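You operate a simulated robot arm through the tools that you are given. There is no shell and no other tool. Be economical: measure what you need, move in short steps, check, and stop when the job is done.

Carry out the task below with a simulated two-armed robot. There is one attempt and no reset: what you move stays moved.

Task
Put the blue-collared white tuft on the bottom shelf of the low steel rack. Put the small yellow spool on top of the pink dessert glass. Put the green pad on top of the green card sleeve. Push the green box lid shut. Put the short brown fibre pack on top of the pink goblet. Put the blue tumbler on top of the green goblet. Fetch the green dessert glass and set it on the white plate. Open the door marked supplies, put the covers carton on the bare right end of the old bench away on the green cupboard high shelf, then shut the supplies. Close the drawer marked bands. Shut the drawer marked sleeves. Put two of the scrub brushes from the open cabinet top on the board under the low white bench. Do these in any order. Set down upright: green pad, short brown fibre pack, blue tumbler, covers carton.

Only the result counts: the job must be done as asked and must still hold three seconds after the hand-in. Knocking over, shifting, dropping, spilling or breaking anything else fails it. A push-on lid holds only when it is set on centred and level and pressed home; a screw cap is set on level and turned clockwise until tight.

Robot
Two 7-joint arms with two-finger parallel grippers on one trunk, on a base that drives. Base frame: it is fixed to the floor where the robot stands at the start and does not move with it; the origin is under the middle of the robot, x ahead of it, y to its left, z up; the surface under the hand at the start is at about z = 780. Readings come in mm, degrees, newtons and seconds.
The left shoulder is at the start at [63, 197, 1104], the right one opposite. With the tool pointing down near the work surface each hand reaches from about 260 to 700 mm from the robot's upright axis, wherever it stands, measured 20 degrees to its own side. Places, roughly: blue tumbler (7x6x16 cm) [-2300, 1100, 900]; blue-collared white tuft (2x2x7 cm) [500, -100, 800]; board under the low white bench [-2800, -700, 200]; bottom shelf of the low steel rack (23x66 cm) [500, 2260, 320]; covers carton [-4500, 2750, 750]; door marked supplies [-6300, 1800, 1400]; drawer marked bands [-2800, 5300, 600]; drawer marked sleeves [-800, 5400, 600]; green box lid [-1900, 2400, 800]; green card sleeve (9x7x8 cm) [-1800, -600, 1400]; green cupboard high shelf (21x51 cm) [-6440, 1840, 1280]; green dessert glass (9x9x9 cm) [-3100, 1100, 800]; green goblet (10x9x13 cm) [-2800, 1100, 900]; green pad (4x4x5 cm) [-1700, 2400, 800]; pink dessert glass (9x9x9 cm) [-3100, 1200, 800]; pink goblet (10x9x13 cm) [-2800, 1200, 900]; scrub brush [-5250, -750, 1000]; short brown fibre pack (8x5x5 cm) [500, 2300, 1200]; small yellow spool (8x8x7 cm) [500, 2200, 800]; white plate (21x19x3 cm) [-6300, -300, 800]. Payload 1.57 kg a hand.
The tool frame of a hand sits at the grasp point between the pads (the TCP): z along the fingers, y along the line on which they close. The tips reach 30 mm beyond it. Largest opening 110 mm; finger width 24, thickness 12; the body of the gripper, 48 by 112 mm, starts 78 mm behind the TCP.
Orientation is that of the tool frame in the base frame, as a unit quaternion [w, x, y, z]. With the fingers straight down and closing along the base's y, the tool's x points along the base's -x, its y along +y and its z along -z.

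Tools
- The arms move only by the tool servo_tool. It takes "left_plan", "right_plan" or both (then of equal length, played together; a hand with none holds still); each is a list of rows, each an object (a shift or turn left out is 0, a gripper value left out holds the last) with "claw": the gripper command, from -1 (shut) to 1 (fully open), values between in proportion; "translation": the shift along the base's x, y, z in units of 400 mm (1.0 is 400 mm), a list of three; "dr": the turn, a rotation vector about the base's x, y, z in units of 120 degrees (1.0 is 120 degrees), a list of three. In form: [{"claw": claw, "translation": [tx, ty, tz], "dr": [rx, ry, rz]}, ...]. A call has 1 to 8 rows; each row is the pose to reach, as a shift and turn from the pose commanded when the call began. A call with a number of a shift or a turn outside -1 to 1 is refused whole. Rows are played at 5 a second. More than 50 mm and 8.6 degrees between two rows, or a gripper value outside its range, and nothing of the call is played. Where a pose cannot be reached the arm comes as near as it can. A force on the tool above 40 N (or 10 N above the force at the start of the call, whichever is more), or a blocked arm, ends the call early, and 0.2 s more pass. Each finger travels about 72 mm/s and halts on what it meets, pressing with about 38 N; the grip force reading is that of the motor and also rises with nothing between the fingers. The clock runs only during rows and for 0.2 s after the last one: add rows that repeat a pose to give the fingers time. It gives the time, the measured TCP pose, the force on the tool (base axes), the opening and the grip force at its end, in the units of the frame above (readings bear some noise), with the torque about the TCP (base axes, N m) and any sound that the robot's microphone picked up.
- Cameras (640 x 400 px; columns grow to the right, rows downward): "scene" is now at [97.9, 12.7, 1697.4]; the picture's right is [0.12, -0.99, -0.00], its down [-0.82, -0.10, -0.56] and it looks along [0.56, 0.07, -0.83] (base axes); focal length 264 px, centre (320, 200). "left" rides on the left gripper at [70, -16, -141] in its tool frame; the picture's right is [0.23, 0.97, 0.00], its down [-0.85, 0.20, -0.48] and it looks along [-0.47, 0.11, 0.88] (tool axes); focal length 222 px, centre (320, 200). "right" rides on the right gripper at [70, 16, -141] in its tool frame; the picture's right is [-0.23, 0.97, 0.00], its down [-0.85, -0.20, -0.48] and it looks along [-0.47, -0.11, 0.88] (tool axes); focal length 222 px, centre (320, 200). There is no depth. A picture from a camera that has moved, and an enlarged one, comes with that camera's place and axes in the base frame and with its lens. The place of the scene camera against the robot may be out by one fixed shift of up to 25 mm in any direction.
- capture(camera): a new picture of that camera. No time passes.
- move_column(by): slides the trunk up (or, below 0, down) by that many mm; the arms and the scene camera ride with it, the base frame stays. It gives what a move gives, with no picture.
- drive_base(legs): drives the robot by 1 to 6 legs, each [ahead, left, turn to the left] in mm, mm and degrees, along the robot's own axes; the way and the turn of a leg run together, so that a leg with both is an arc; at most 1500 mm and 180 degrees a leg. The arms and the cameras ride along, it lands a little off, and it stops where it bumps. It gives what a move gives.
- pan_tilt(pan, tilt): turns the head with the scene camera to pan (to the left, within 86 degrees either way) and tilt (down, from -29 to 69), counted from straight ahead of the robot. It gives what a move gives.
- close_up(camera, box): a new picture of the part [left, top, right, bottom] of that camera's present view, enlarged. No time passes.
- job_done(): hands the job in; it is judged then, once.

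Work in short steps. Places have to be worked out from the pictures, the camera data and where the tool is seen: move nearer, look again, correct. Check each grasp and each placing, and mend what went wrong. You have 556 turns and 356 pictures in all, those below and enlarged ones among them. Open the grippers and draw the arms clear of the work before you hand the job in, unless the task says otherwise; then end with one line.

The tools are called by a JSON object that holds its "api" and its "payload". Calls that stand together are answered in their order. servo_tool: Moves the arms, as the interface text tells. Its arguments: {"type":"object","properties":{"left_plan":{"type":"array","items":{"type":"object","properties":{"claw":{"type":"number"},"translation":{"type":"array","items":{"type":"number"}},"dr":{"type":"array","items":{"type":"number"}}}}},"right_plan":{"type":"array","items":{"type":"object","properties":{"claw":{"type":"number"},"translation":{"type":"array","items":{"type":"number"}},"dr":{"type":"array","items":{"type":"number"}}}}}},"required":[]} The other tools are called the same way: move_column (by) slides the trunk up or down; drive_base (legs) drives the base; pan_tilt (pan, tilt) turns the head that bears the scene camera; capture (camera) takes a picture; close_up (camera, box) takes an enlarged picture of a part of a camera's view; job_done () hands the job in.

At the start:

```text
time: 0.0
left_tool_pos: [566.6, 224.8, 1059.0]
left_ee_rot: [0.0, 0.001, 1.0, -0.001]
left_contact_force: [-0.4, -0.6, -0.9]
left_torque: [0.01, 0.02, -0.02]
left_gripper_width: 109.8
left_grasp_force: 0.0
right_tool_pos: [376.0, -247.6, 1037.8]
right_ee_rot: [-0.001, 0.001, 1.0, 0.0]
right_contact_force: [0.5, 0.0, -0.7]
right_torque: [0.01, 0.01, -0.05]
right_gripper_width: 109.9
right_grasp_force: 0.1
trunk travel left (down, up): [-700.0, 290.0]
robot x, y, heading: [0.2, -2.4, -0.1]
head pan, tilt: [7.1, 55.6]
```

scene: 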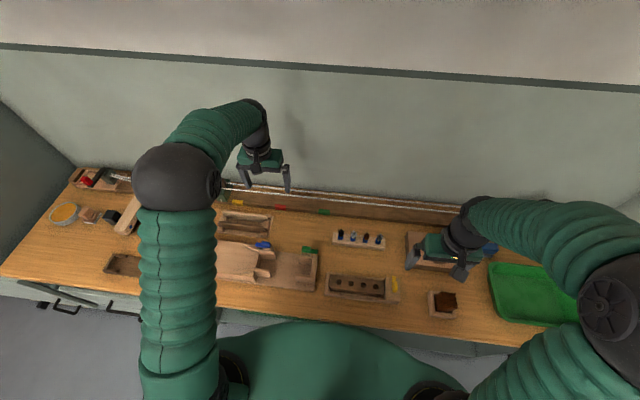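
right: 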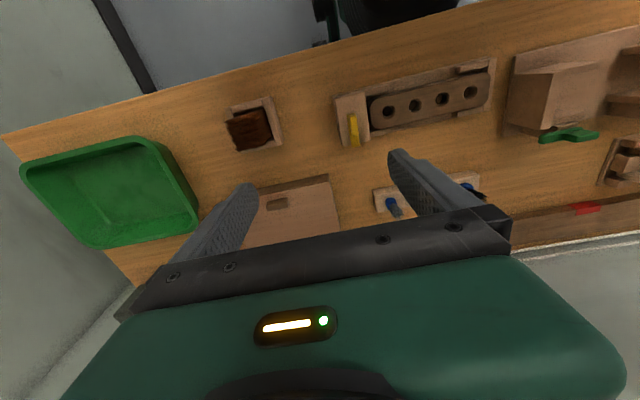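
left: 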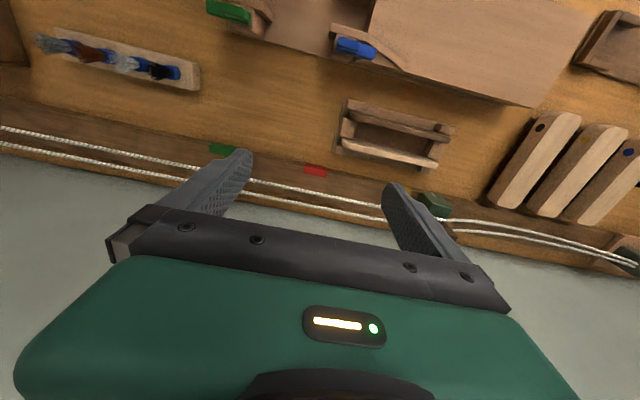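

I start by looking closer at the block with the tufts ahead, near column 360, row 238 of the scene.

{"api": "close_up", "payload": {"camera": "scene", "box": [300, 210, 420, 285]}}

{"api": "close_up", "payload": {"camera": "left", "box": [0, 10, 240, 160]}}

```text
5.33 times, centred on (360, 248) of scene
camera zoom: at [97.9, 12.7, 1697.4], right [0.12, -0.99, 0.0], down [-0.82, -0.1, -0.56], along [0.56, 0.07, -0.83], focal length 1408 px, centre (107, -53)
```

zoom: 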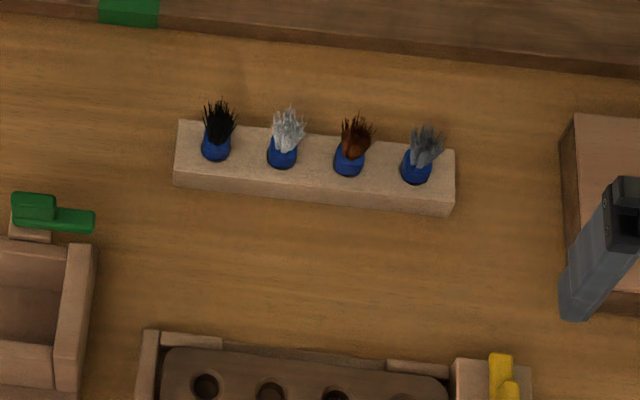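

```text
2.67 times, centred on (120, 85) of left
camera zoom: at [496.0, 206.8, 1200.3], right [-0.23, 0.97, 0.0], down [0.86, 0.2, 0.48], along [0.47, 0.11, -0.88], focal length 592 px, centre (853, 507)
```

zoom: 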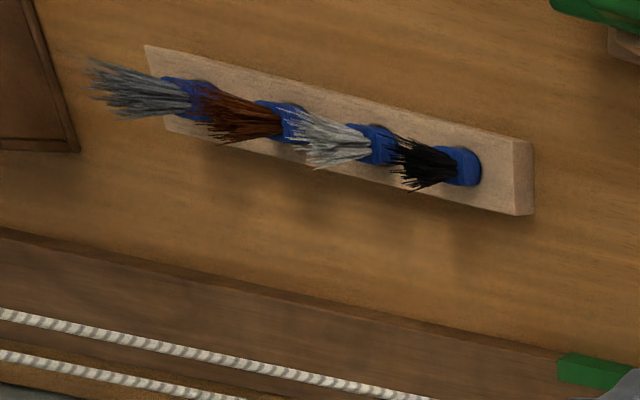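

The white tuft is second from the left; both cameras put its collar at about [539, -53, 815]. I bring the right hand over it, turning so the fingers close along x (across the row).

{"api": "servo_tool", "payload": {"right_plan": [{"claw": 0.2, "translation": [0.051, 0.061, -0.018], "dr": [0, 0, 0.07]}, {"translation": [0.103, 0.122, -0.036], "dr": [0, 0, 0.14]}, {"translation": [0.154, 0.182, -0.054], "dr": [0, 0, 0.21]}, {"translation": [0.205, 0.243, -0.072], "dr": [0, 0, 0.28]}, {"translation": [0.256, 0.304, -0.09], "dr": [0, 0, 0.35]}, {"translation": [0.308, 0.365, -0.109], "dr": [0, 0, 0.42]}, {"translation": [0.359, 0.425, -0.127], "dr": [0, 0, 0.49]}, {"translation": [0.41, 0.486, -0.145], "dr": [0, 0, 0.56]}]}}

{"api": "servo_tool", "payload": {"right_plan": [{"translation": [0, 0, 0], "dr": [0, 0, 0.065]}, {"translation": [0, 0, 0], "dr": [0, 0, 0.13]}, {"translation": [0, 0, 0], "dr": [0, 0, 0.19]}, {"translation": [0, 0, 0], "dr": [0, 0, 0.19]}]}}

{"api": "capture", "payload": {"camera": "right"}}

```text
time: 1.8
left_tool_pos: [565.1, 225.5, 1059.0]
left_ee_rot: [-0.001, -0.001, 1.0, -0.001]
left_contact_force: [0.0, -0.2, -0.8]
left_torque: [-0.03, 0.01, 0.01]
left_gripper_width: 110.0
left_grasp_force: 0.0
right_tool_pos: [540.0, -52.0, 979.5]
right_ee_rot: [-0.001, -0.554, 0.832, 0.0]
right_contact_force: [-0.1, 0.3, -0.1]
right_torque: [0.01, 0.03, -0.01]
right_gripper_width: 66.1
right_grasp_force: 0.1
trunk travel left (down, up): [-700.0, 290.0]
robot x, y, heading: [-0.8, -2.5, 0.1]
head pan, tilt: [7.1, 55.6]
```

```text
time: 2.8
left_tool_pos: [564.9, 224.7, 1058.8]
left_ee_rot: [0.0, 0.001, 1.0, 0.0]
left_contact_force: [0.9, 0.7, 0.2]
left_torque: [-0.01, -0.03, 0.01]
left_gripper_width: 110.0
left_grasp_force: 0.1
right_tool_pos: [538.4, -52.1, 980.7]
right_ee_rot: [0.0, 0.708, -0.707, 0.0]
right_contact_force: [0.3, 0.3, -0.3]
right_torque: [-0.02, -0.01, -0.02]
right_gripper_width: 66.4
right_grasp_force: 0.2
trunk travel left (down, up): [-700.0, 290.0]
robot x, y, heading: [-0.9, -0.1, -0.3]
head pan, tilt: [7.1, 55.6]
```

```text
350 pictures are left
camera right: at [523.1, -124.2, 1121.5], right [-0.97, 0.23, 0.0], down [0.2, 0.85, 0.48], along [0.11, 0.47, -0.88], focal length 222 px, centre (320, 200)
```

right: 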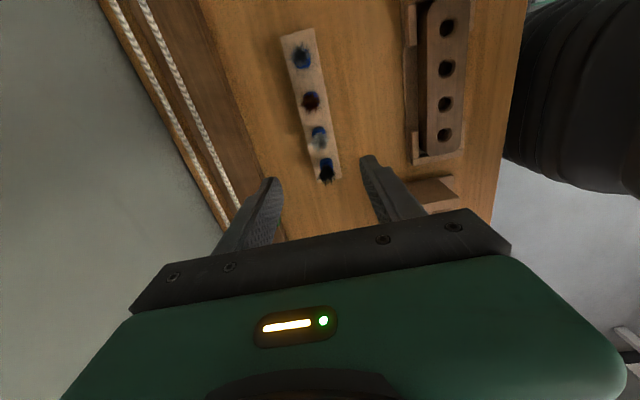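

The tuft lies between the fingers' line; I refine with a close-up.

{"api": "close_up", "payload": {"camera": "right", "box": [240, 20, 440, 200]}}

```text
2.22 times, centred on (340, 110) of right
camera zoom: at [523.1, -124.2, 1121.5], right [-0.97, 0.23, 0.0], down [0.2, 0.85, 0.48], along [0.11, 0.47, -0.88], focal length 494 px, centre (276, 400)
```

zoom: 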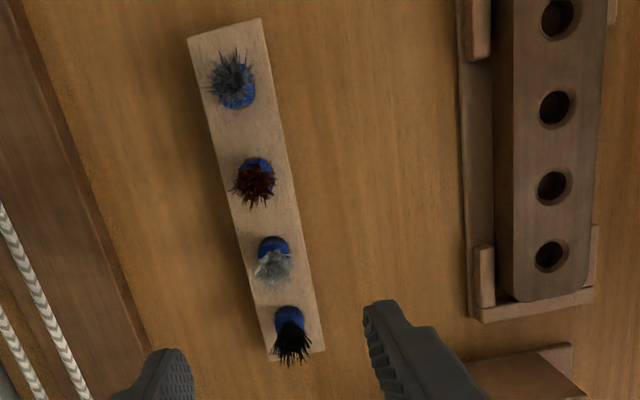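

The collar triangulates to about [540, -60.5, 805]. I shift and descend with open fingers to TCP z≈845.

{"api": "servo_tool", "payload": {"right_plan": [{"translation": [0, -0.02, 0]}, {"translation": [0, -0.02, -0.1]}, {"translation": [0, -0.02, -0.2]}, {"translation": [0, -0.02, -0.27]}, {"translation": [0, -0.02, -0.337]}, {"translation": [0, -0.02, -0.337]}]}}

{"api": "capture", "payload": {"camera": "right"}}

{"api": "close_up", "payload": {"camera": "scene", "box": [300, 190, 440, 280]}}

```text
time: 4.2
left_tool_pos: [565.5, 225.3, 1060.4]
left_ee_rot: [0.0, 0.0, 1.0, 0.001]
left_contact_force: [-0.5, 0.2, -0.4]
left_torque: [-0.01, -0.02, 0.02]
left_gripper_width: 110.0
left_grasp_force: 0.1
right_tool_pos: [538.5, -61.5, 845.2]
right_ee_rot: [-0.001, -0.707, 0.707, 0.0]
right_contact_force: [-0.6, 0.0, -0.5]
right_torque: [0.04, -0.02, 0.01]
right_gripper_width: 66.3
right_grasp_force: 0.2
trunk travel left (down, up): [-700.0, 290.0]
robot x, y, heading: [2.7, 2.4, -0.1]
head pan, tilt: [7.1, 55.6]
```

```text
348 pictures are left
camera right: at [522.6, -132.8, 986.5], right [-0.97, 0.23, 0.0], down [0.2, 0.85, 0.48], along [0.11, 0.47, -0.88], focal length 222 px, centre (320, 200)
```

right: 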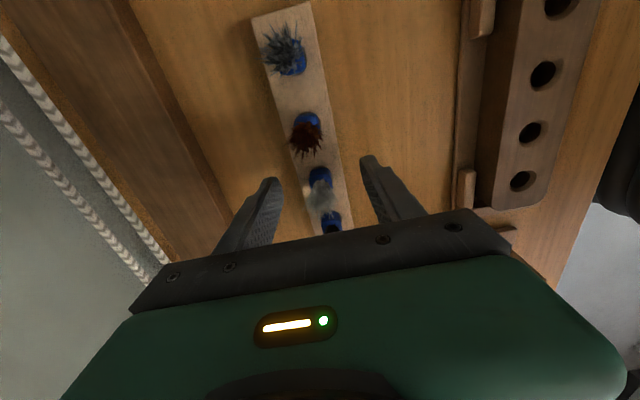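

```text
4.44 times, centred on (370, 235) of scene
camera zoom: at [99.1, 13.7, 1697.3], right [0.12, -0.99, 0.0], down [-0.82, -0.1, -0.56], along [0.56, 0.07, -0.83], focal length 1174 px, centre (98, 44)
```

zoom: 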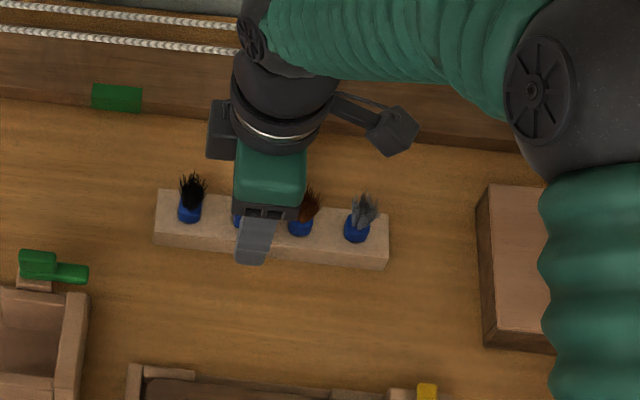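

The tuft is centred between the fingers. I lower 7 mm more and close.

{"api": "servo_tool", "payload": {"right_plan": [{"translation": [0, 0.004, -0.018]}, {"claw": -0.3, "translation": [0, 0.004, -0.018]}, {"claw": -1, "translation": [0, 0.004, -0.018]}, {"translation": [0, 0.004, -0.018]}, {"translation": [0, 0.004, -0.018]}, {"translation": [0, 0.004, -0.018]}]}}

{"api": "capture", "payload": {"camera": "right"}}

```text
time: 5.6
left_tool_pos: [564.9, 224.7, 1060.2]
left_ee_rot: [0.0, 0.0, 1.0, 0.0]
left_contact_force: [0.0, 0.4, 0.5]
left_torque: [0.0, -0.01, 0.02]
left_gripper_width: 110.1
left_grasp_force: 0.0
right_tool_pos: [538.4, -60.1, 837.9]
right_ee_rot: [0.001, 0.707, -0.707, -0.001]
right_contact_force: [1.2, -0.5, -0.5]
right_torque: [0.03, -0.01, 0.02]
right_gripper_width: 16.4
right_grasp_force: 31.8
trunk travel left (down, up): [-700.0, 290.0]
robot x, y, heading: [-2.0, -1.4, -0.1]
head pan, tilt: [7.1, 55.6]
```

```text
346 pictures are left
camera right: at [523.0, -130.8, 979.5], right [-0.97, 0.23, 0.0], down [0.2, 0.85, 0.48], along [0.11, 0.47, -0.88], focal length 222 px, centre (320, 200)
```

right: 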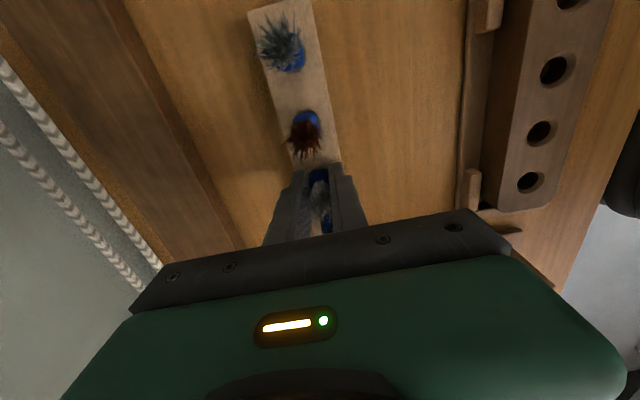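

Gripped at 16 mm. I lift straight up.

{"api": "servo_tool", "payload": {"right_plan": [{"translation": [0, 0, 0.06]}, {"translation": [0, 0, 0.12]}, {"translation": [0, 0, 0.24]}, {"translation": [0, 0, 0.36]}, {"translation": [0, 0, 0.45]}]}}

{"api": "capture", "payload": {"camera": "right"}}

{"api": "pan_tilt", "payload": {"pan": 80, "tilt": 25}}

{"api": "capture", "payload": {"camera": "scene"}}

```text
time: 6.8
left_tool_pos: [563.7, 225.6, 1058.9]
left_ee_rot: [0.001, -0.001, 1.0, 0.0]
left_contact_force: [0.5, 0.6, 0.8]
left_torque: [0.01, -0.03, 0.02]
left_gripper_width: 110.2
left_grasp_force: 0.0
right_tool_pos: [537.4, -59.6, 1020.9]
right_ee_rot: [0.0, -0.707, 0.707, 0.001]
right_contact_force: [0.8, -0.8, -0.1]
right_torque: [-0.05, 0.01, -0.03]
right_gripper_width: 16.3
right_grasp_force: 31.7
trunk travel left (down, up): [-700.0, 290.0]
robot x, y, heading: [-0.5, -1.6, 0.0]
head pan, tilt: [7.1, 55.6]
```

```text
345 pictures are left
camera right: at [522.5, -130.6, 1160.4], right [-0.97, 0.23, 0.0], down [0.2, 0.85, 0.48], along [0.11, 0.47, -0.88], focal length 222 px, centre (320, 200)
```

right: 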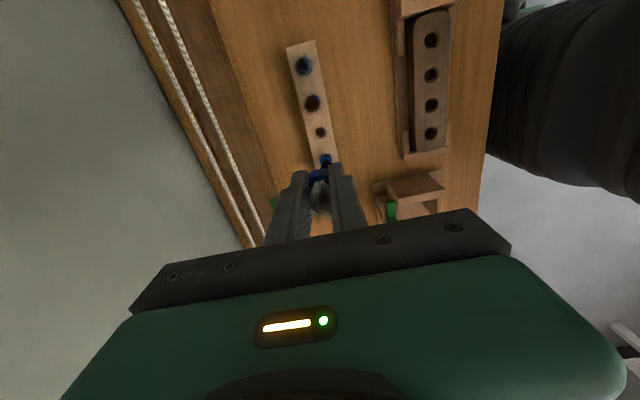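

```text
time: 8.2
left_tool_pos: [564.7, 226.2, 1059.4]
left_ee_rot: [-0.001, 0.0, 1.0, 0.0]
left_contact_force: [-0.4, 0.6, 0.6]
left_torque: [-0.01, 0.01, 0.0]
left_gripper_width: 110.2
left_grasp_force: 0.2
right_tool_pos: [538.1, -59.3, 1019.2]
right_ee_rot: [0.001, 0.707, -0.707, -0.001]
right_contact_force: [0.2, 0.6, 0.3]
right_torque: [-0.02, -0.02, 0.02]
right_gripper_width: 16.3
right_grasp_force: 31.8
trunk travel left (down, up): [-700.0, 290.0]
robot x, y, heading: [1.6, -1.2, 0.0]
head pan, tilt: [80.0, 25.0]
```

```text
344 pictures are left
camera scene: at [44.3, 95.6, 1742.2], right [0.98, -0.17, 0.0], down [-0.08, -0.42, -0.91], along [0.16, 0.89, -0.42], focal length 264 px, centre (320, 200)
```

scene: 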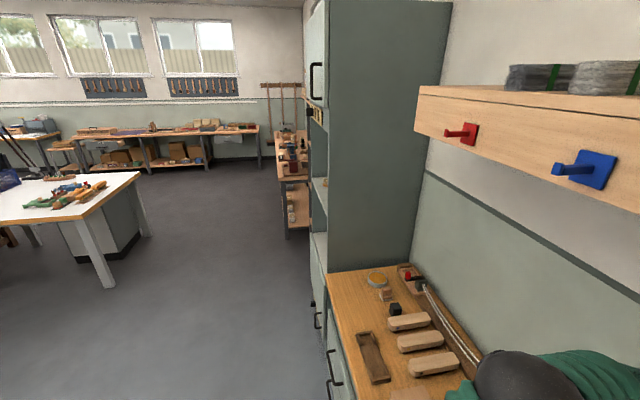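

The tuft is lifted out. I back away from the bench and strafe left toward the rack at y≈2250.

{"api": "drive_base", "payload": {"legs": [[-450, 0, 0], [0, 1150, 0], [0, 1080, 0]]}}

{"api": "pan_tilt", "payload": {"pan": 0, "tilt": 35}}

{"api": "capture", "payload": {"camera": "scene"}}

```text
time: 21.6
left_tool_pos: [110.8, 2460.7, 1059.6]
left_ee_rot: [0.0, -0.003, 1.0, 0.001]
left_contact_force: [-0.1, 0.3, 0.2]
left_torque: [0.03, -0.02, 0.0]
left_gripper_width: 109.9
left_grasp_force: 0.0
right_tool_pos: [86.2, 2177.0, 1019.5]
right_ee_rot: [-0.001, 0.709, -0.706, -0.002]
right_contact_force: [-0.8, 0.3, 0.3]
right_torque: [0.06, 0.01, 0.02]
right_gripper_width: 16.4
right_grasp_force: 31.4
trunk travel left (down, up): [-700.0, 290.0]
robot x, y, heading: [-453.1, 2236.6, 0.3]
head pan, tilt: [80.0, 25.0]
```

```text
time: 23.1
left_tool_pos: [110.2, 2463.5, 1059.8]
left_ee_rot: [0.001, -0.002, 1.0, 0.001]
left_contact_force: [-0.1, 0.2, 0.7]
left_torque: [-0.03, 0.01, 0.0]
left_gripper_width: 110.3
left_grasp_force: 0.1
right_tool_pos: [86.3, 2178.3, 1020.4]
right_ee_rot: [0.0, 0.709, -0.705, 0.0]
right_contact_force: [-0.5, -0.3, -0.3]
right_torque: [0.01, -0.01, 0.0]
right_gripper_width: 16.2
right_grasp_force: 31.7
trunk travel left (down, up): [-700.0, 290.0]
robot x, y, heading: [-449.7, 2234.5, 0.3]
head pan, tilt: [0.0, 35.0]
```

```text
343 pictures are left
camera scene: at [-336.3, 2240.6, 1726.3], right [0.01, -1.0, 0.0], down [-0.58, 0.0, -0.82], along [0.82, 0.0, -0.58], focal length 264 px, centre (320, 200)
```

scene: 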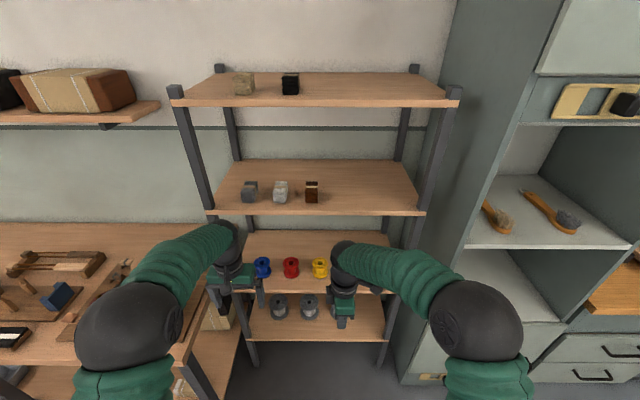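

The rack stands ahead with four shelves: yellow spool on the third, brown pack on the second, grey spools on the bottom. I turn the right hand back and tuck the left hand.

{"api": "servo_tool", "payload": {"right_plan": [{"translation": [0, 0, 0], "dr": [0, 0, -0.07]}, {"dr": [0, 0, -0.14]}, {"dr": [0, 0, -0.21]}, {"dr": [0, 0, -0.28]}, {"dr": [0, 0, -0.35]}, {"dr": [0, 0, -0.42]}, {"dr": [0, 0, -0.49]}, {"dr": [0, 0, -0.56]}], "left_plan": [{"translation": [-0.06, 0, 0.06]}, {"translation": [-0.12, 0, 0.12]}, {"translation": [-0.18, 0, 0.18]}, {"translation": [-0.24, 0, 0.24]}, {"translation": [-0.3, 0, 0.3]}, {"translation": [-0.36, 0, 0.36]}, {"translation": [-0.42, 0, 0.42]}, {"translation": [-0.48, 0, 0.48]}]}}

{"api": "servo_tool", "payload": {"right_plan": [{"dr": [0, 0, -0.065]}, {"dr": [0, 0, -0.13]}, {"dr": [0, 0, -0.19]}]}}

{"api": "servo_tool", "payload": {"right_plan": [{"dr": [0, -0.063, 0]}, {"dr": [0, -0.125, 0]}, {"dr": [0, -0.188, 0]}, {"dr": [0, -0.25, 0]}, {"dr": [0, -0.313, 0]}, {"dr": [0, -0.375, 0]}, {"dr": [0, -0.438, 0]}, {"dr": [0, -0.5, 0]}]}}

{"api": "drive_base", "payload": {"legs": [[0, -110, 0]]}}

{"api": "capture", "payload": {"camera": "scene"}}

```text
time: 24.9
left_tool_pos: [-84.3, 2463.9, 1254.7]
left_ee_rot: [0.002, -0.002, 1.0, 0.0]
left_contact_force: [-0.4, -1.3, -0.3]
left_torque: [0.01, -0.02, -0.03]
left_gripper_width: 110.0
left_grasp_force: 0.1
right_tool_pos: [83.6, 2179.8, 1021.9]
right_ee_rot: [0.001, -0.199, 0.98, -0.001]
right_contact_force: [-0.8, -0.4, 0.2]
right_torque: [0.01, -0.04, -0.02]
right_gripper_width: 16.0
right_grasp_force: 32.2
trunk travel left (down, up): [-700.0, 290.0]
robot x, y, heading: [-452.1, 2234.6, 0.5]
head pan, tilt: [0.0, 35.0]
```

```text
time: 25.7
left_tool_pos: [-81.9, 2464.1, 1252.5]
left_ee_rot: [0.002, -0.003, 1.0, 0.0]
left_contact_force: [0.0, -0.9, -0.3]
left_torque: [0.02, -0.01, 0.0]
left_gripper_width: 110.0
left_grasp_force: 0.1
right_tool_pos: [84.7, 2178.6, 1020.5]
right_ee_rot: [0.0, -0.002, 1.0, -0.002]
right_contact_force: [-0.5, -0.1, -0.7]
right_torque: [0.01, -0.01, 0.0]
right_gripper_width: 16.3
right_grasp_force: 31.6
trunk travel left (down, up): [-700.0, 290.0]
robot x, y, heading: [-455.2, 2234.9, 0.4]
head pan, tilt: [0.0, 35.0]
```

```text
time: 27.0
left_tool_pos: [-83.5, 2459.1, 1253.9]
left_ee_rot: [0.002, -0.003, 1.0, 0.001]
left_contact_force: [0.1, 0.5, 0.2]
left_torque: [0.01, 0.03, 0.01]
left_gripper_width: 110.1
left_grasp_force: 0.1
right_tool_pos: [117.2, 2045.3, 1061.8]
right_ee_rot: [0.352, 0.145, 0.924, -0.012]
right_contact_force: [-0.2, -0.4, -0.6]
right_torque: [0.0, 0.06, -0.03]
right_gripper_width: 16.2
right_grasp_force: 32.1
trunk travel left (down, up): [-700.0, 290.0]
robot x, y, heading: [-454.9, 2234.7, 0.4]
head pan, tilt: [0.0, 35.0]
stopped in row 6 (right hand): the arm was blocked; the commanded pose is now the measured one
```

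```text
time: 28.2
left_tool_pos: [-83.0, 2386.8, 1247.8]
left_ee_rot: [0.001, -0.004, 1.0, -0.013]
left_contact_force: [-0.4, 1.4, -0.3]
left_torque: [-0.13, 0.01, 0.01]
left_gripper_width: 110.2
left_grasp_force: 0.0
right_tool_pos: [118.0, 1973.9, 1065.2]
right_ee_rot: [0.353, 0.136, 0.925, -0.024]
right_contact_force: [0.0, 3.1, -1.7]
right_torque: [-0.25, -0.12, -0.18]
right_gripper_width: 16.0
right_grasp_force: 31.6
trunk travel left (down, up): [-700.0, 290.0]
robot x, y, heading: [-449.0, 2126.6, 0.1]
head pan, tilt: [0.0, 35.0]
```

```text
342 pictures are left
camera scene: at [-338.1, 2177.1, 1726.2], right [0.01, -1.0, 0.03], down [-0.57, -0.03, -0.82], along [0.82, -0.01, -0.57], focal length 264 px, centre (320, 200)
```

scene: 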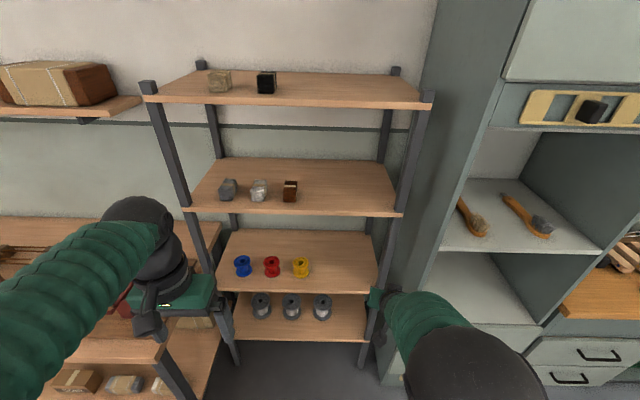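

The arm was blocked by a joint limit while pitching near the centreline. I move the hand to its own side while finishing the pitch.

{"api": "servo_tool", "payload": {"right_plan": [{"translation": [-0.04, -0.08, -0.06]}, {"translation": [-0.08, -0.16, -0.12], "dr": [-0.01, -0.04, 0.03]}, {"translation": [-0.12, -0.22, -0.18], "dr": [-0.02, -0.08, 0.06]}, {"translation": [-0.15, -0.25, -0.22], "dr": [-0.03, -0.12, 0.1]}, {"translation": [-0.15, -0.25, -0.25], "dr": [-0.045, -0.152, 0.125]}, {"translation": [-0.15, -0.25, -0.25], "dr": [-0.045, -0.152, 0.125]}]}}

{"api": "capture", "payload": {"camera": "scene"}}

```text
time: 29.6
left_tool_pos: [-83.7, 2353.8, 1254.4]
left_ee_rot: [0.002, -0.004, 1.0, 0.002]
left_contact_force: [-0.9, 0.1, -0.8]
left_torque: [0.01, 0.0, 0.01]
left_gripper_width: 109.8
left_grasp_force: 0.0
right_tool_pos: [57.8, 1844.4, 960.5]
right_ee_rot: [0.498, 0.002, 0.867, 0.016]
right_contact_force: [0.1, -0.7, 0.6]
right_torque: [-0.02, -0.02, 0.03]
right_gripper_width: 16.4
right_grasp_force: 31.7
trunk travel left (down, up): [-700.0, 290.0]
robot x, y, heading: [-451.7, 2129.2, 0.4]
head pan, tilt: [0.0, 35.0]
```

```text
341 pictures are left
camera scene: at [-337.8, 2123.3, 1726.5], right [0.0, -1.0, -0.01], down [-0.57, 0.0, -0.82], along [0.82, 0.01, -0.57], focal length 264 px, centre (320, 200)
```

scene: 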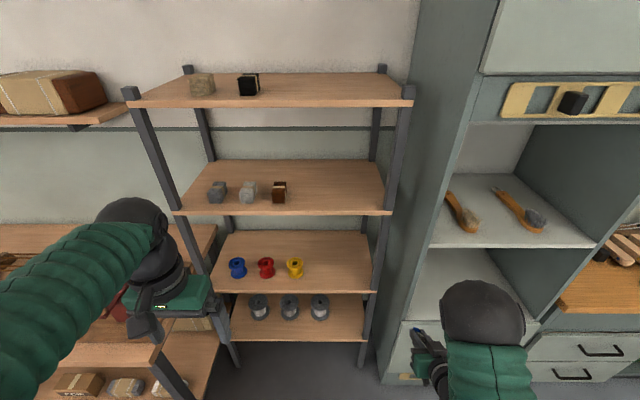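

Pose reached. I lower the trunk 450 mm, then position the robot for the free right end of the bottom shelf (y≈1990).

{"api": "move_column", "payload": {"by": -450}}

{"api": "drive_base", "payload": {"legs": [[0, 95, 0], [200, 0, 0]]}}

{"api": "capture", "payload": {"camera": "scene"}}

{"api": "capture", "payload": {"camera": "right"}}

```text
refused: -450 is not a number from -400 to 400
```

```text
time: 31.9
left_tool_pos: [112.1, 2468.7, 1252.6]
left_ee_rot: [0.002, -0.006, 1.0, -0.005]
left_contact_force: [-0.5, 1.5, 0.9]
left_torque: [-0.04, 0.02, -0.01]
left_gripper_width: 109.9
left_grasp_force: 0.1
right_tool_pos: [252.7, 1956.3, 965.2]
right_ee_rot: [0.499, -0.002, 0.867, 0.01]
right_contact_force: [0.4, -0.2, -0.4]
right_torque: [-0.04, -0.03, -0.07]
right_gripper_width: 16.4
right_grasp_force: 31.9
trunk travel left (down, up): [-700.0, 290.0]
robot x, y, heading: [-252.4, 2229.7, 0.7]
head pan, tilt: [0.0, 35.0]
```

```text
340 pictures are left
camera scene: at [-143.8, 2248.8, 1726.8], right [0.01, -1.0, 0.01], down [-0.57, -0.01, -0.82], along [0.82, 0.0, -0.57], focal length 264 px, centre (320, 200)
```

scene: 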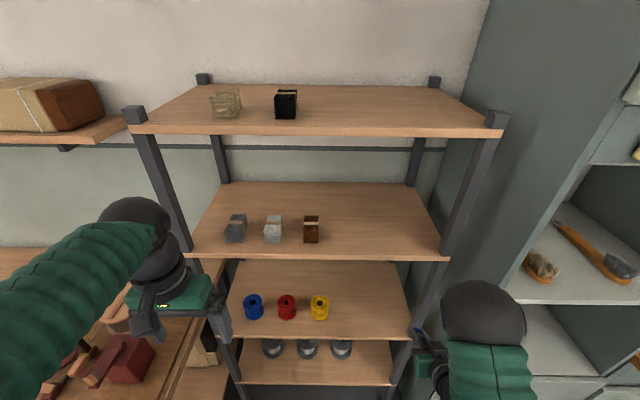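

```text
339 pictures are left
camera right: at [97.2, 1969.7, 975.8], right [0.1, 0.97, 0.21], down [0.02, -0.21, 0.98], along [0.99, -0.1, -0.04], focal length 222 px, centre (320, 200)
```

right: 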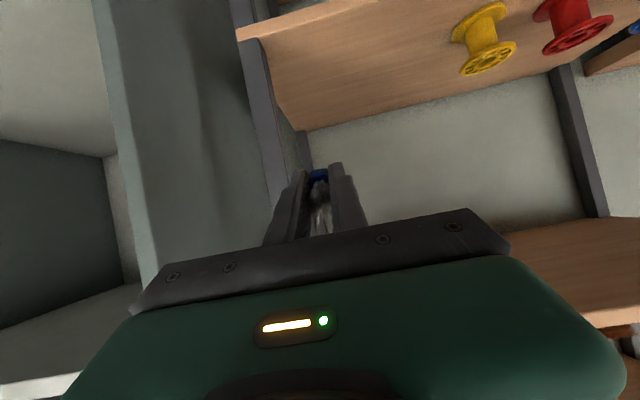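

Left elbow would come near the left bench, so I'll turn the robot ~20° left and stand further right, then lower.

{"api": "drive_base", "payload": {"legs": [[-150, -160, 0], [0, 0, 20]]}}

{"api": "move_column", "payload": {"by": -400}}

{"api": "move_column", "payload": {"by": -130}}

{"api": "capture", "payload": {"camera": "scene"}}

{"api": "capture", "payload": {"camera": "right"}}

```text
time: 34.7
left_tool_pos: [-134.0, 2410.4, 1253.7]
left_ee_rot: [0.002, -0.18, 0.984, 0.0]
left_contact_force: [-0.4, -0.1, -0.2]
left_torque: [0.02, 0.04, 0.03]
left_gripper_width: 110.0
left_grasp_force: 0.0
right_tool_pos: [174.2, 1977.9, 961.1]
right_ee_rot: [0.488, -0.149, 0.854, 0.101]
right_contact_force: [0.3, -1.1, -0.3]
right_torque: [0.03, 0.01, 0.0]
right_gripper_width: 16.2
right_grasp_force: 31.2
trunk travel left (down, up): [-700.0, 290.0]
robot x, y, heading: [-404.9, 2069.7, 20.4]
head pan, tilt: [0.0, 35.0]
```

```text
time: 38.5
left_tool_pos: [-135.1, 2408.8, 853.0]
left_ee_rot: [0.002, -0.179, 0.984, 0.0]
left_contact_force: [0.6, 0.1, 0.6]
left_torque: [-0.01, 0.0, -0.02]
left_gripper_width: 110.1
left_grasp_force: 0.0
right_tool_pos: [171.9, 1978.4, 561.4]
right_ee_rot: [0.488, -0.149, 0.854, 0.1]
right_contact_force: [-1.1, 0.7, -0.2]
right_torque: [0.01, 0.01, 0.01]
right_gripper_width: 16.1
right_grasp_force: 31.4
trunk travel left (down, up): [-300.0, 690.0]
robot x, y, heading: [-400.3, 2068.9, 20.5]
head pan, tilt: [0.0, 35.0]
```

```text
time: 40.1
left_tool_pos: [-134.3, 2409.1, 724.9]
left_ee_rot: [0.002, -0.179, 0.984, 0.0]
left_contact_force: [-0.6, 0.2, 0.3]
left_torque: [-0.03, 0.01, 0.03]
left_gripper_width: 110.0
left_grasp_force: 0.0
right_tool_pos: [172.8, 1978.1, 430.5]
right_ee_rot: [0.488, -0.15, 0.854, 0.1]
right_contact_force: [-0.1, 0.8, 0.1]
right_torque: [0.04, 0.01, -0.03]
right_gripper_width: 16.2
right_grasp_force: 31.4
trunk travel left (down, up): [-170.0, 820.0]
robot x, y, heading: [-399.9, 2068.5, 20.6]
head pan, tilt: [0.0, 35.0]
```

```text
338 pictures are left
camera scene: at [-295.4, 2113.6, 1196.5], right [0.35, -0.94, 0.0], down [-0.54, -0.2, -0.82], along [0.77, 0.29, -0.57], focal length 264 px, centre (320, 200)
```

scene: 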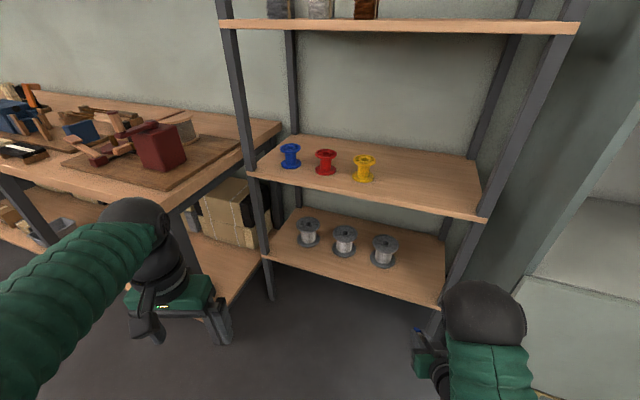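

```text
337 pictures are left
camera right: at [19.9, 1936.1, 442.5], right [-0.24, 0.95, 0.22], down [0.1, -0.2, 0.97], along [0.97, 0.25, -0.04], focal length 222 px, centre (320, 200)
```

right: 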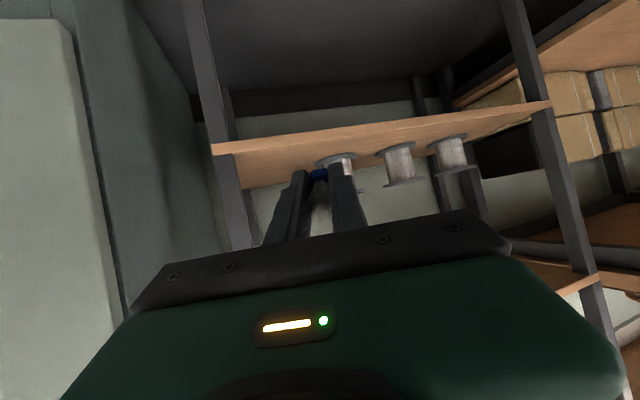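

The shelf front edge works out at x≈416, top at z≈310. I drive in so the tuft end sits over the free right end of the bottom shelf.

{"api": "drive_base", "payload": {"legs": [[260, -94, 0]]}}

{"api": "capture", "payload": {"camera": "scene"}}

{"api": "capture", "payload": {"camera": "right"}}

```text
time: 41.9
left_tool_pos: [101.0, 2410.3, 724.2]
left_ee_rot: [0.002, -0.18, 0.984, 0.001]
left_contact_force: [0.6, 0.0, -0.2]
left_torque: [0.02, -0.02, 0.0]
left_gripper_width: 109.9
left_grasp_force: 0.1
right_tool_pos: [403.6, 1980.1, 430.4]
right_ee_rot: [0.484, -0.15, 0.856, 0.102]
right_contact_force: [-0.1, -1.0, -0.2]
right_torque: [0.0, 0.02, 0.02]
right_gripper_width: 16.2
right_grasp_force: 32.0
trunk travel left (down, up): [-170.0, 820.0]
robot x, y, heading: [-163.2, 2068.9, 20.6]
head pan, tilt: [0.0, 35.0]
stopped in leg 1: the force on the tool passed its limit at 135 N (the readings are from after the stop); the commanded pose is now the measured one
```

```text
336 pictures are left
camera scene: at [-58.3, 2115.1, 1196.4], right [0.35, -0.94, 0.0], down [-0.54, -0.2, -0.82], along [0.77, 0.29, -0.57], focal length 264 px, centre (320, 200)
```

scene: 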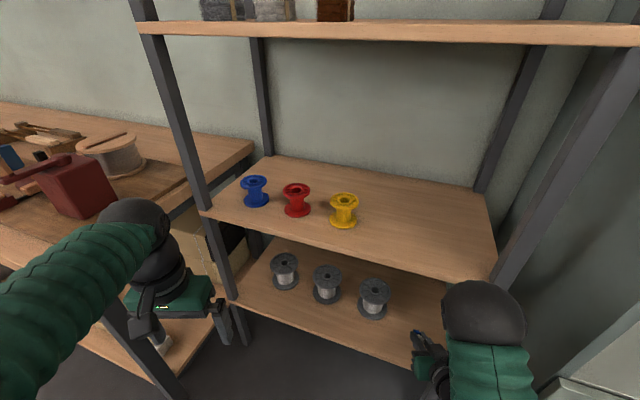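

```text
335 pictures are left
camera right: at [251.1, 1938.0, 442.3], right [-0.24, 0.95, 0.22], down [0.1, -0.21, 0.97], along [0.97, 0.25, -0.05], focal length 222 px, centre (320, 200)
```

right: 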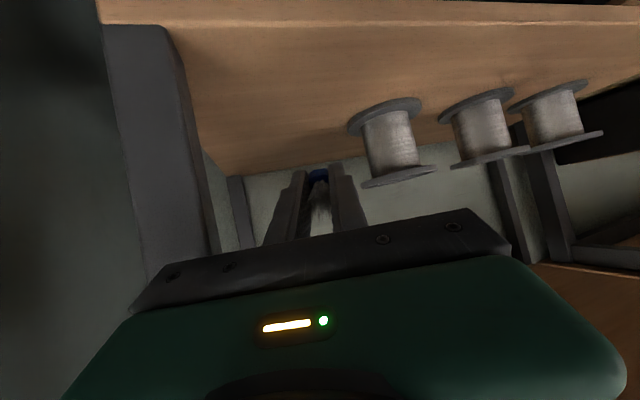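

The stop is consistent with the palm corner touching the right post (shelf corner now triangulates to [387, 1878, 313]). I shift left 45 mm away from the post.

{"api": "drive_base", "payload": {"legs": [[-10, 45, 0]]}}

{"api": "servo_tool", "payload": {"right_plan": [{"translation": [0.05, 0, 0]}, {"translation": [0.1, 0, 0]}, {"translation": [0.15, 0, -0.05]}, {"translation": [0.15, 0, -0.1]}]}}

{"api": "capture", "payload": {"camera": "right"}}

{"api": "capture", "payload": {"camera": "scene"}}

```text
time: 42.8
left_tool_pos: [78.0, 2441.3, 725.8]
left_ee_rot: [0.003, -0.179, 0.984, 0.004]
left_contact_force: [0.2, 0.1, -0.3]
left_torque: [0.01, 0.01, 0.0]
left_gripper_width: 109.9
left_grasp_force: 0.0
right_tool_pos: [378.9, 2014.2, 428.6]
right_ee_rot: [0.485, -0.147, 0.856, 0.105]
right_contact_force: [0.1, -0.6, 0.2]
right_torque: [0.02, 0.0, 0.04]
right_gripper_width: 16.1
right_grasp_force: 31.8
trunk travel left (down, up): [-170.0, 820.0]
robot x, y, heading: [-190.7, 2105.8, 20.5]
head pan, tilt: [0.0, 35.0]
```

```text
time: 43.8
left_tool_pos: [76.0, 2448.0, 724.0]
left_ee_rot: [0.002, -0.179, 0.984, 0.0]
left_contact_force: [0.6, -0.4, 0.7]
left_torque: [0.0, 0.0, 0.01]
left_gripper_width: 109.9
left_grasp_force: 0.0
right_tool_pos: [438.1, 2017.0, 390.5]
right_ee_rot: [0.485, -0.15, 0.856, 0.1]
right_contact_force: [0.0, 0.2, -1.3]
right_torque: [0.0, -0.03, -0.01]
right_gripper_width: 16.4
right_grasp_force: 31.5
trunk travel left (down, up): [-170.0, 820.0]
robot x, y, heading: [-186.3, 2103.3, 20.2]
head pan, tilt: [0.0, 35.0]
```

```text
334 pictures are left
camera right: at [287.3, 1975.0, 402.3], right [-0.23, 0.95, 0.22], down [0.1, -0.2, 0.97], along [0.97, 0.25, -0.05], focal length 222 px, centre (320, 200)
```

right: 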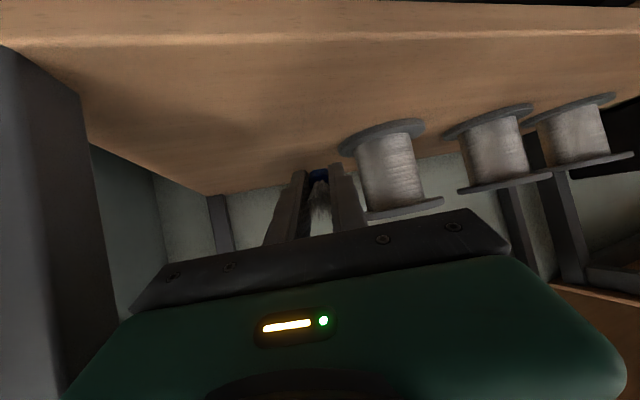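

```text
333 pictures are left
camera scene: at [-82.0, 2152.3, 1196.5], right [0.35, -0.94, 0.0], down [-0.54, -0.2, -0.82], along [0.77, 0.29, -0.58], focal length 264 px, centre (320, 200)
```

scene: 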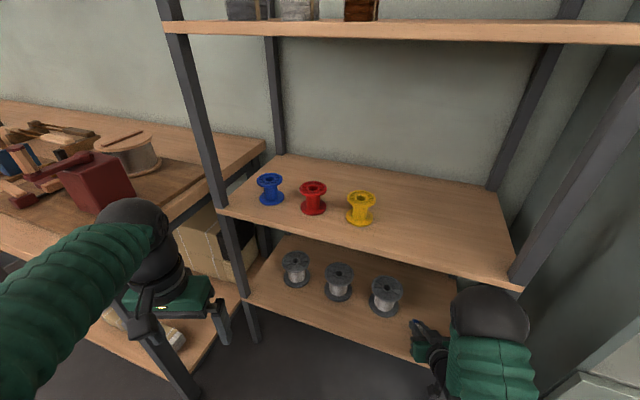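

Clear of post and spools. I lower in small steps toward the shelf.

{"api": "servo_tool", "payload": {"right_plan": [{"translation": [0.02, 0, -0.04]}, {"translation": [0.02, 0, -0.07]}, {"translation": [0.02, 0, -0.085]}, {"translation": [0.02, 0, -0.1]}, {"translation": [0.02, 0, -0.11]}, {"translation": [0.02, 0, -0.12]}, {"translation": [0.02, 0, -0.13]}]}}

{"api": "capture", "payload": {"camera": "right"}}

```text
time: 45.0
left_tool_pos: [72.9, 2448.4, 724.3]
left_ee_rot: [0.004, -0.179, 0.984, -0.001]
left_contact_force: [-0.2, 0.5, 0.3]
left_torque: [-0.01, 0.01, 0.0]
left_gripper_width: 110.1
left_grasp_force: 0.0
right_tool_pos: [451.5, 2018.0, 354.7]
right_ee_rot: [0.494, -0.15, 0.85, 0.1]
right_contact_force: [-4.8, -0.1, 20.5]
right_torque: [-0.06, -0.36, -0.13]
right_gripper_width: 16.4
right_grasp_force: 31.1
trunk travel left (down, up): [-170.0, 820.0]
robot x, y, heading: [-191.4, 2108.5, 20.5]
head pan, tilt: [0.0, 35.0]
stopped in row 6 (right hand): the force on the tool passed its limit at 44 N (the readings are from after the stop); the commanded pose is now the measured one
```

```text
332 pictures are left
camera right: at [297.6, 1975.5, 363.7], right [-0.24, 0.95, 0.22], down [0.08, -0.21, 0.98], along [0.97, 0.25, -0.03], focal length 222 px, centre (320, 200)
```

right: 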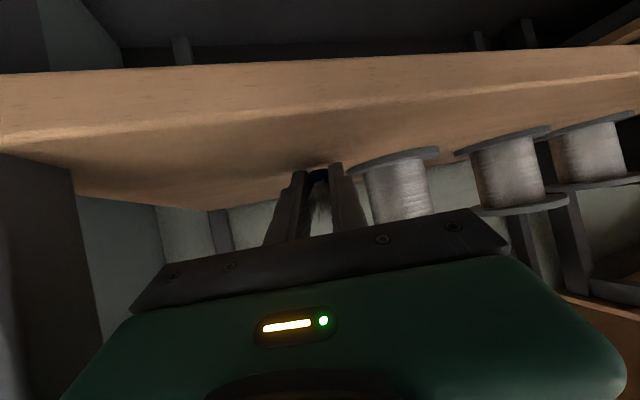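

Collar is on the shelf. I ease up 2 mm, open, and look.

{"api": "servo_tool", "payload": {"right_plan": [{"translation": [0, 0, 0.004]}, {"claw": -0.5, "translation": [0, 0, 0.004]}, {"claw": -0.1, "translation": [0, 0, 0.004]}, {"claw": -0.1, "translation": [0, 0, 0.004]}, {"claw": -0.1, "translation": [0, 0, 0.004]}]}}

{"api": "close_up", "payload": {"camera": "right", "box": [200, 120, 440, 260]}}

```text
time: 46.2
left_tool_pos: [72.1, 2449.2, 724.6]
left_ee_rot: [0.004, -0.181, 0.984, -0.002]
left_contact_force: [-1.2, 1.0, -0.1]
left_torque: [0.0, -0.01, 0.02]
left_gripper_width: 109.7
left_grasp_force: 0.0
right_tool_pos: [448.1, 2020.2, 354.4]
right_ee_rot: [0.494, -0.151, 0.851, 0.1]
right_contact_force: [-6.3, 22.3, 25.8]
right_torque: [0.31, -0.49, 0.5]
right_gripper_width: 29.7
right_grasp_force: 0.0
trunk travel left (down, up): [-170.0, 820.0]
robot x, y, heading: [-186.5, 2103.0, 20.6]
head pan, tilt: [0.0, 35.0]
```

```text
2.67 times, centred on (320, 190) of right
camera zoom: at [296.0, 1977.1, 364.4], right [-0.24, 0.95, 0.22], down [0.08, -0.21, 0.98], along [0.97, 0.25, -0.03], focal length 592 px, centre (320, 227)
```

zoom: 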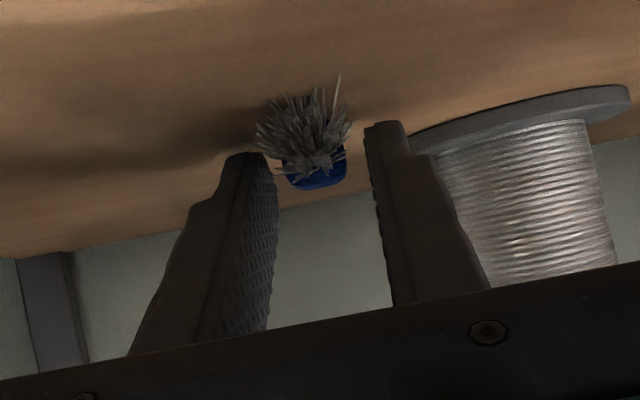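

The tuft is free and lying on the shelf. Some force remains on the hand, so I rise slightly and check the force before backing out.

{"api": "servo_tool", "payload": {"right_plan": [{"translation": [0, 0, 0.01]}, {"translation": [0, 0, 0.025]}]}}

{"api": "close_up", "payload": {"camera": "right", "box": [200, 120, 440, 260]}}

```text
time: 46.8
left_tool_pos: [76.5, 2447.1, 723.8]
left_ee_rot: [0.002, -0.18, 0.984, 0.0]
left_contact_force: [-1.7, -0.1, -0.7]
left_torque: [-0.01, 0.03, -0.03]
left_gripper_width: 109.9
left_grasp_force: 0.1
right_tool_pos: [447.7, 2012.1, 358.9]
right_ee_rot: [0.488, -0.149, 0.855, 0.099]
right_contact_force: [0.0, 0.5, -0.2]
right_torque: [-0.01, 0.03, 0.01]
right_gripper_width: 49.5
right_grasp_force: 0.1
trunk travel left (down, up): [-170.0, 820.0]
robot x, y, heading: [-187.8, 2108.8, 20.1]
head pan, tilt: [0.0, 35.0]
```

```text
2.67 times, centred on (320, 190) of right
camera zoom: at [295.8, 1971.5, 370.3], right [-0.23, 0.95, 0.22], down [0.09, -0.2, 0.97], along [0.97, 0.24, -0.04], focal length 592 px, centre (320, 227)
```

zoom: 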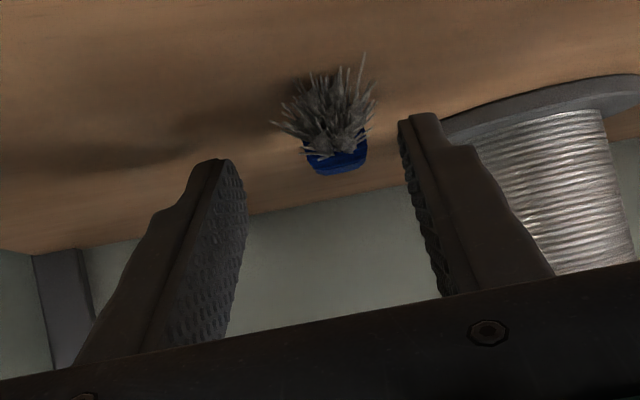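

Free. I back the hand out and up.

{"api": "servo_tool", "payload": {"right_plan": [{"translation": [-0.05, -0.01, 0.03]}, {"translation": [-0.1, -0.02, 0.06]}, {"translation": [-0.2, -0.02, 0.09]}, {"translation": [-0.3, -0.02, 0.12]}, {"translation": [-0.35, -0.02, 0.12]}]}}

{"api": "drive_base", "payload": {"legs": [[-250, 0, 0], [0, 0, -20]]}}

{"api": "capture", "payload": {"camera": "scene"}}

{"api": "close_up", "payload": {"camera": "right", "box": [200, 50, 520, 250]}}

```text
time: 48.0
left_tool_pos: [75.6, 2447.8, 724.2]
left_ee_rot: [0.003, -0.179, 0.984, 0.0]
left_contact_force: [0.0, -0.7, 0.6]
left_torque: [0.01, 0.04, 0.02]
left_gripper_width: 110.0
left_grasp_force: 0.3
right_tool_pos: [323.2, 2008.2, 398.7]
right_ee_rot: [0.489, -0.15, 0.853, 0.1]
right_contact_force: [-0.3, 0.1, 0.8]
right_torque: [-0.02, 0.05, 0.01]
right_gripper_width: 49.2
right_grasp_force: 0.1
right hand out of reach, approached as far as the arm can: row 4, 5
trunk travel left (down, up): [-170.0, 820.0]
robot x, y, heading: [-189.3, 2106.1, 20.6]
head pan, tilt: [0.0, 35.0]
```

```text
time: 50.9
left_tool_pos: [-57.3, 2250.6, 724.5]
left_ee_rot: [0.003, -0.006, 1.0, -0.002]
left_contact_force: [0.2, 0.2, -0.2]
left_torque: [0.0, 0.0, 0.0]
left_gripper_width: 110.0
left_grasp_force: 0.1
right_tool_pos: [25.1, 1751.6, 398.4]
right_ee_rot: [0.5, 0.0, 0.866, 0.015]
right_contact_force: [-0.3, 1.2, -0.2]
right_torque: [-0.01, -0.01, 0.02]
right_gripper_width: 49.5
right_grasp_force: 0.1
trunk travel left (down, up): [-170.0, 820.0]
robot x, y, heading: [-420.0, 2021.2, 0.6]
head pan, tilt: [0.0, 35.0]
```

```text
329 pictures are left
camera scene: at [-308.9, 2024.7, 1196.5], right [0.01, -1.0, 0.0], down [-0.57, 0.0, -0.82], along [0.82, 0.01, -0.57], focal length 264 px, centre (320, 200)
```

scene: 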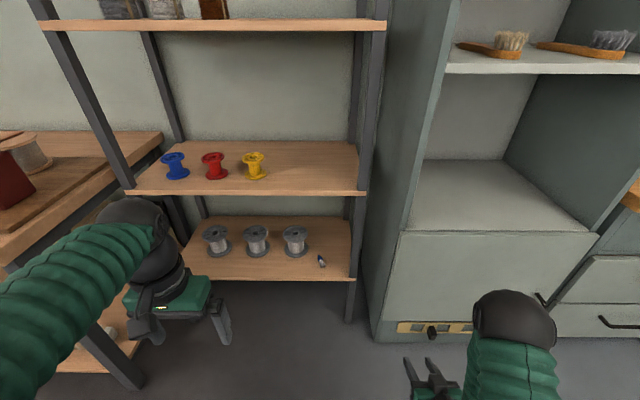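

```text
2.00 times, centred on (360, 150) of right
camera zoom: at [-131.4, 1764.6, 408.4], right [0.1, 0.97, 0.22], down [0.02, -0.22, 0.97], along [0.99, -0.1, -0.04], focal length 444 px, centre (240, 300)
```

zoom: 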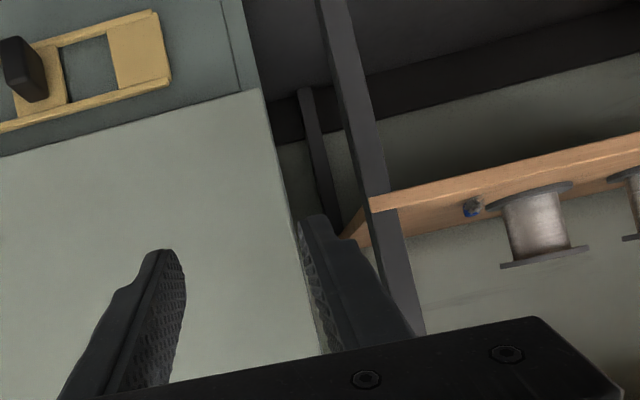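

The tuft lies on the bottom shelf. Next the yellow spool (about [481, 2255], shelf top ≈750): I raise the trunk, turn 20° left and line up the right hand.

{"api": "move_column", "payload": {"by": 385}}

{"api": "drive_base", "payload": {"legs": [[0, 0, 20], [300, 177, 0]]}}

{"api": "capture", "payload": {"camera": "right"}}

{"api": "capture", "payload": {"camera": "scene"}}

```text
time: 54.6
left_tool_pos: [-58.3, 2249.5, 1108.7]
left_ee_rot: [0.003, -0.006, 1.0, -0.002]
left_contact_force: [-0.2, 0.0, 0.2]
left_torque: [-0.03, 0.01, 0.01]
left_gripper_width: 109.9
left_grasp_force: 0.1
right_tool_pos: [25.4, 1752.0, 783.8]
right_ee_rot: [0.5, 0.001, 0.866, 0.014]
right_contact_force: [0.1, 0.0, -0.1]
right_torque: [0.04, 0.04, -0.01]
right_gripper_width: 49.6
right_grasp_force: 0.0
trunk travel left (down, up): [-555.0, 435.0]
robot x, y, heading: [-418.5, 2020.7, 0.6]
head pan, tilt: [0.0, 35.0]
```

```text
time: 58.0
left_tool_pos: [58.2, 2630.9, 1109.0]
left_ee_rot: [0.002, -0.179, 0.984, 0.0]
left_contact_force: [0.3, -0.4, -0.2]
left_torque: [-0.01, -0.02, 0.03]
left_gripper_width: 110.1
left_grasp_force: 0.0
right_tool_pos: [307.3, 2191.0, 782.5]
right_ee_rot: [0.49, -0.149, 0.853, 0.101]
right_contact_force: [0.3, 0.3, 0.4]
right_torque: [0.02, 0.02, -0.02]
right_gripper_width: 49.4
right_grasp_force: 0.1
trunk travel left (down, up): [-555.0, 435.0]
robot x, y, heading: [-204.8, 2291.8, 20.4]
head pan, tilt: [0.0, 35.0]
```

```text
327 pictures are left
camera right: at [154.8, 2148.9, 793.2], right [-0.24, 0.95, 0.22], down [0.09, -0.21, 0.97], along [0.97, 0.25, -0.04], focal length 222 px, centre (320, 200)
```

right: 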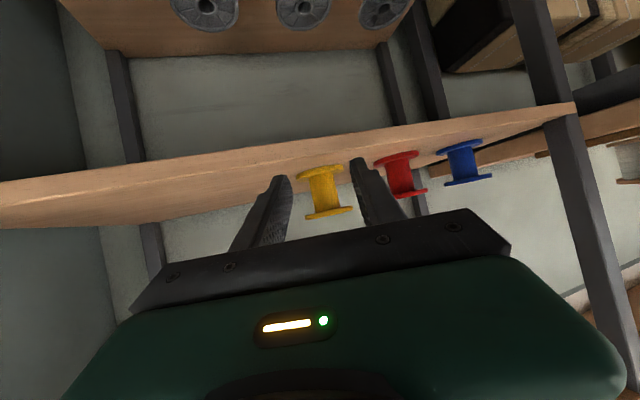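

```text
326 pictures are left
camera scene: at [-99.1, 2334.1, 1581.5], right [0.35, -0.94, 0.0], down [-0.54, -0.2, -0.82], along [0.77, 0.29, -0.57], focal length 264 px, centre (320, 200)
```

scene: 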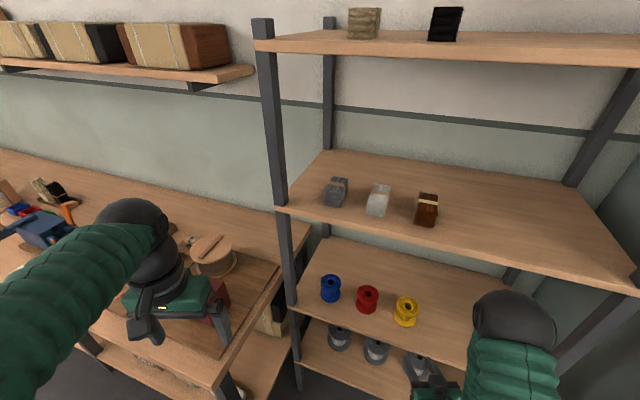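

Spool centre triangulates to [488, 2245, 768], core ≈40 mm. I open the hand, level it a bit and approach partway.

{"api": "servo_tool", "payload": {"right_plan": [{"claw": 0.85, "translation": [0.05, 0.015, 0], "dr": [0.014, -0.039, 0]}, {"translation": [0.1, 0.03, -0.01], "dr": [0.0285, -0.0783, 0]}, {"translation": [0.18, 0.055, -0.03], "dr": [0.0285, -0.0783, 0]}, {"translation": [0.18, 0.055, -0.03], "dr": [0.0285, -0.0783, 0]}]}}

{"api": "capture", "payload": {"camera": "right"}}

```text
time: 59.0
left_tool_pos: [56.6, 2630.8, 1109.0]
left_ee_rot: [0.003, -0.18, 0.984, -0.001]
left_contact_force: [0.7, 0.6, -0.4]
left_torque: [-0.01, 0.01, 0.0]
left_gripper_width: 110.1
left_grasp_force: 0.0
right_tool_pos: [380.1, 2213.7, 772.0]
right_ee_rot: [0.563, -0.144, 0.806, 0.114]
right_contact_force: [0.4, -0.4, 0.7]
right_torque: [0.01, 0.04, 0.0]
right_gripper_width: 102.0
right_grasp_force: 0.2
trunk travel left (down, up): [-555.0, 435.0]
robot x, y, heading: [-208.3, 2292.1, 20.4]
head pan, tilt: [0.0, 35.0]
```

```text
325 pictures are left
camera right: at [227.1, 2172.2, 754.5], right [-0.28, 0.93, 0.23], down [-0.07, -0.26, 0.96], along [0.96, 0.25, 0.14], focal length 222 px, centre (320, 200)
```

right: 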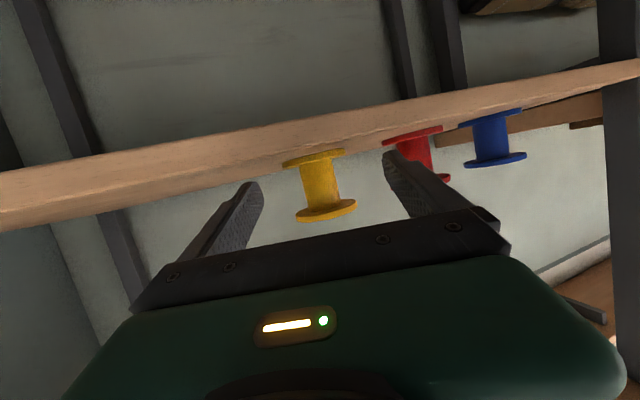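

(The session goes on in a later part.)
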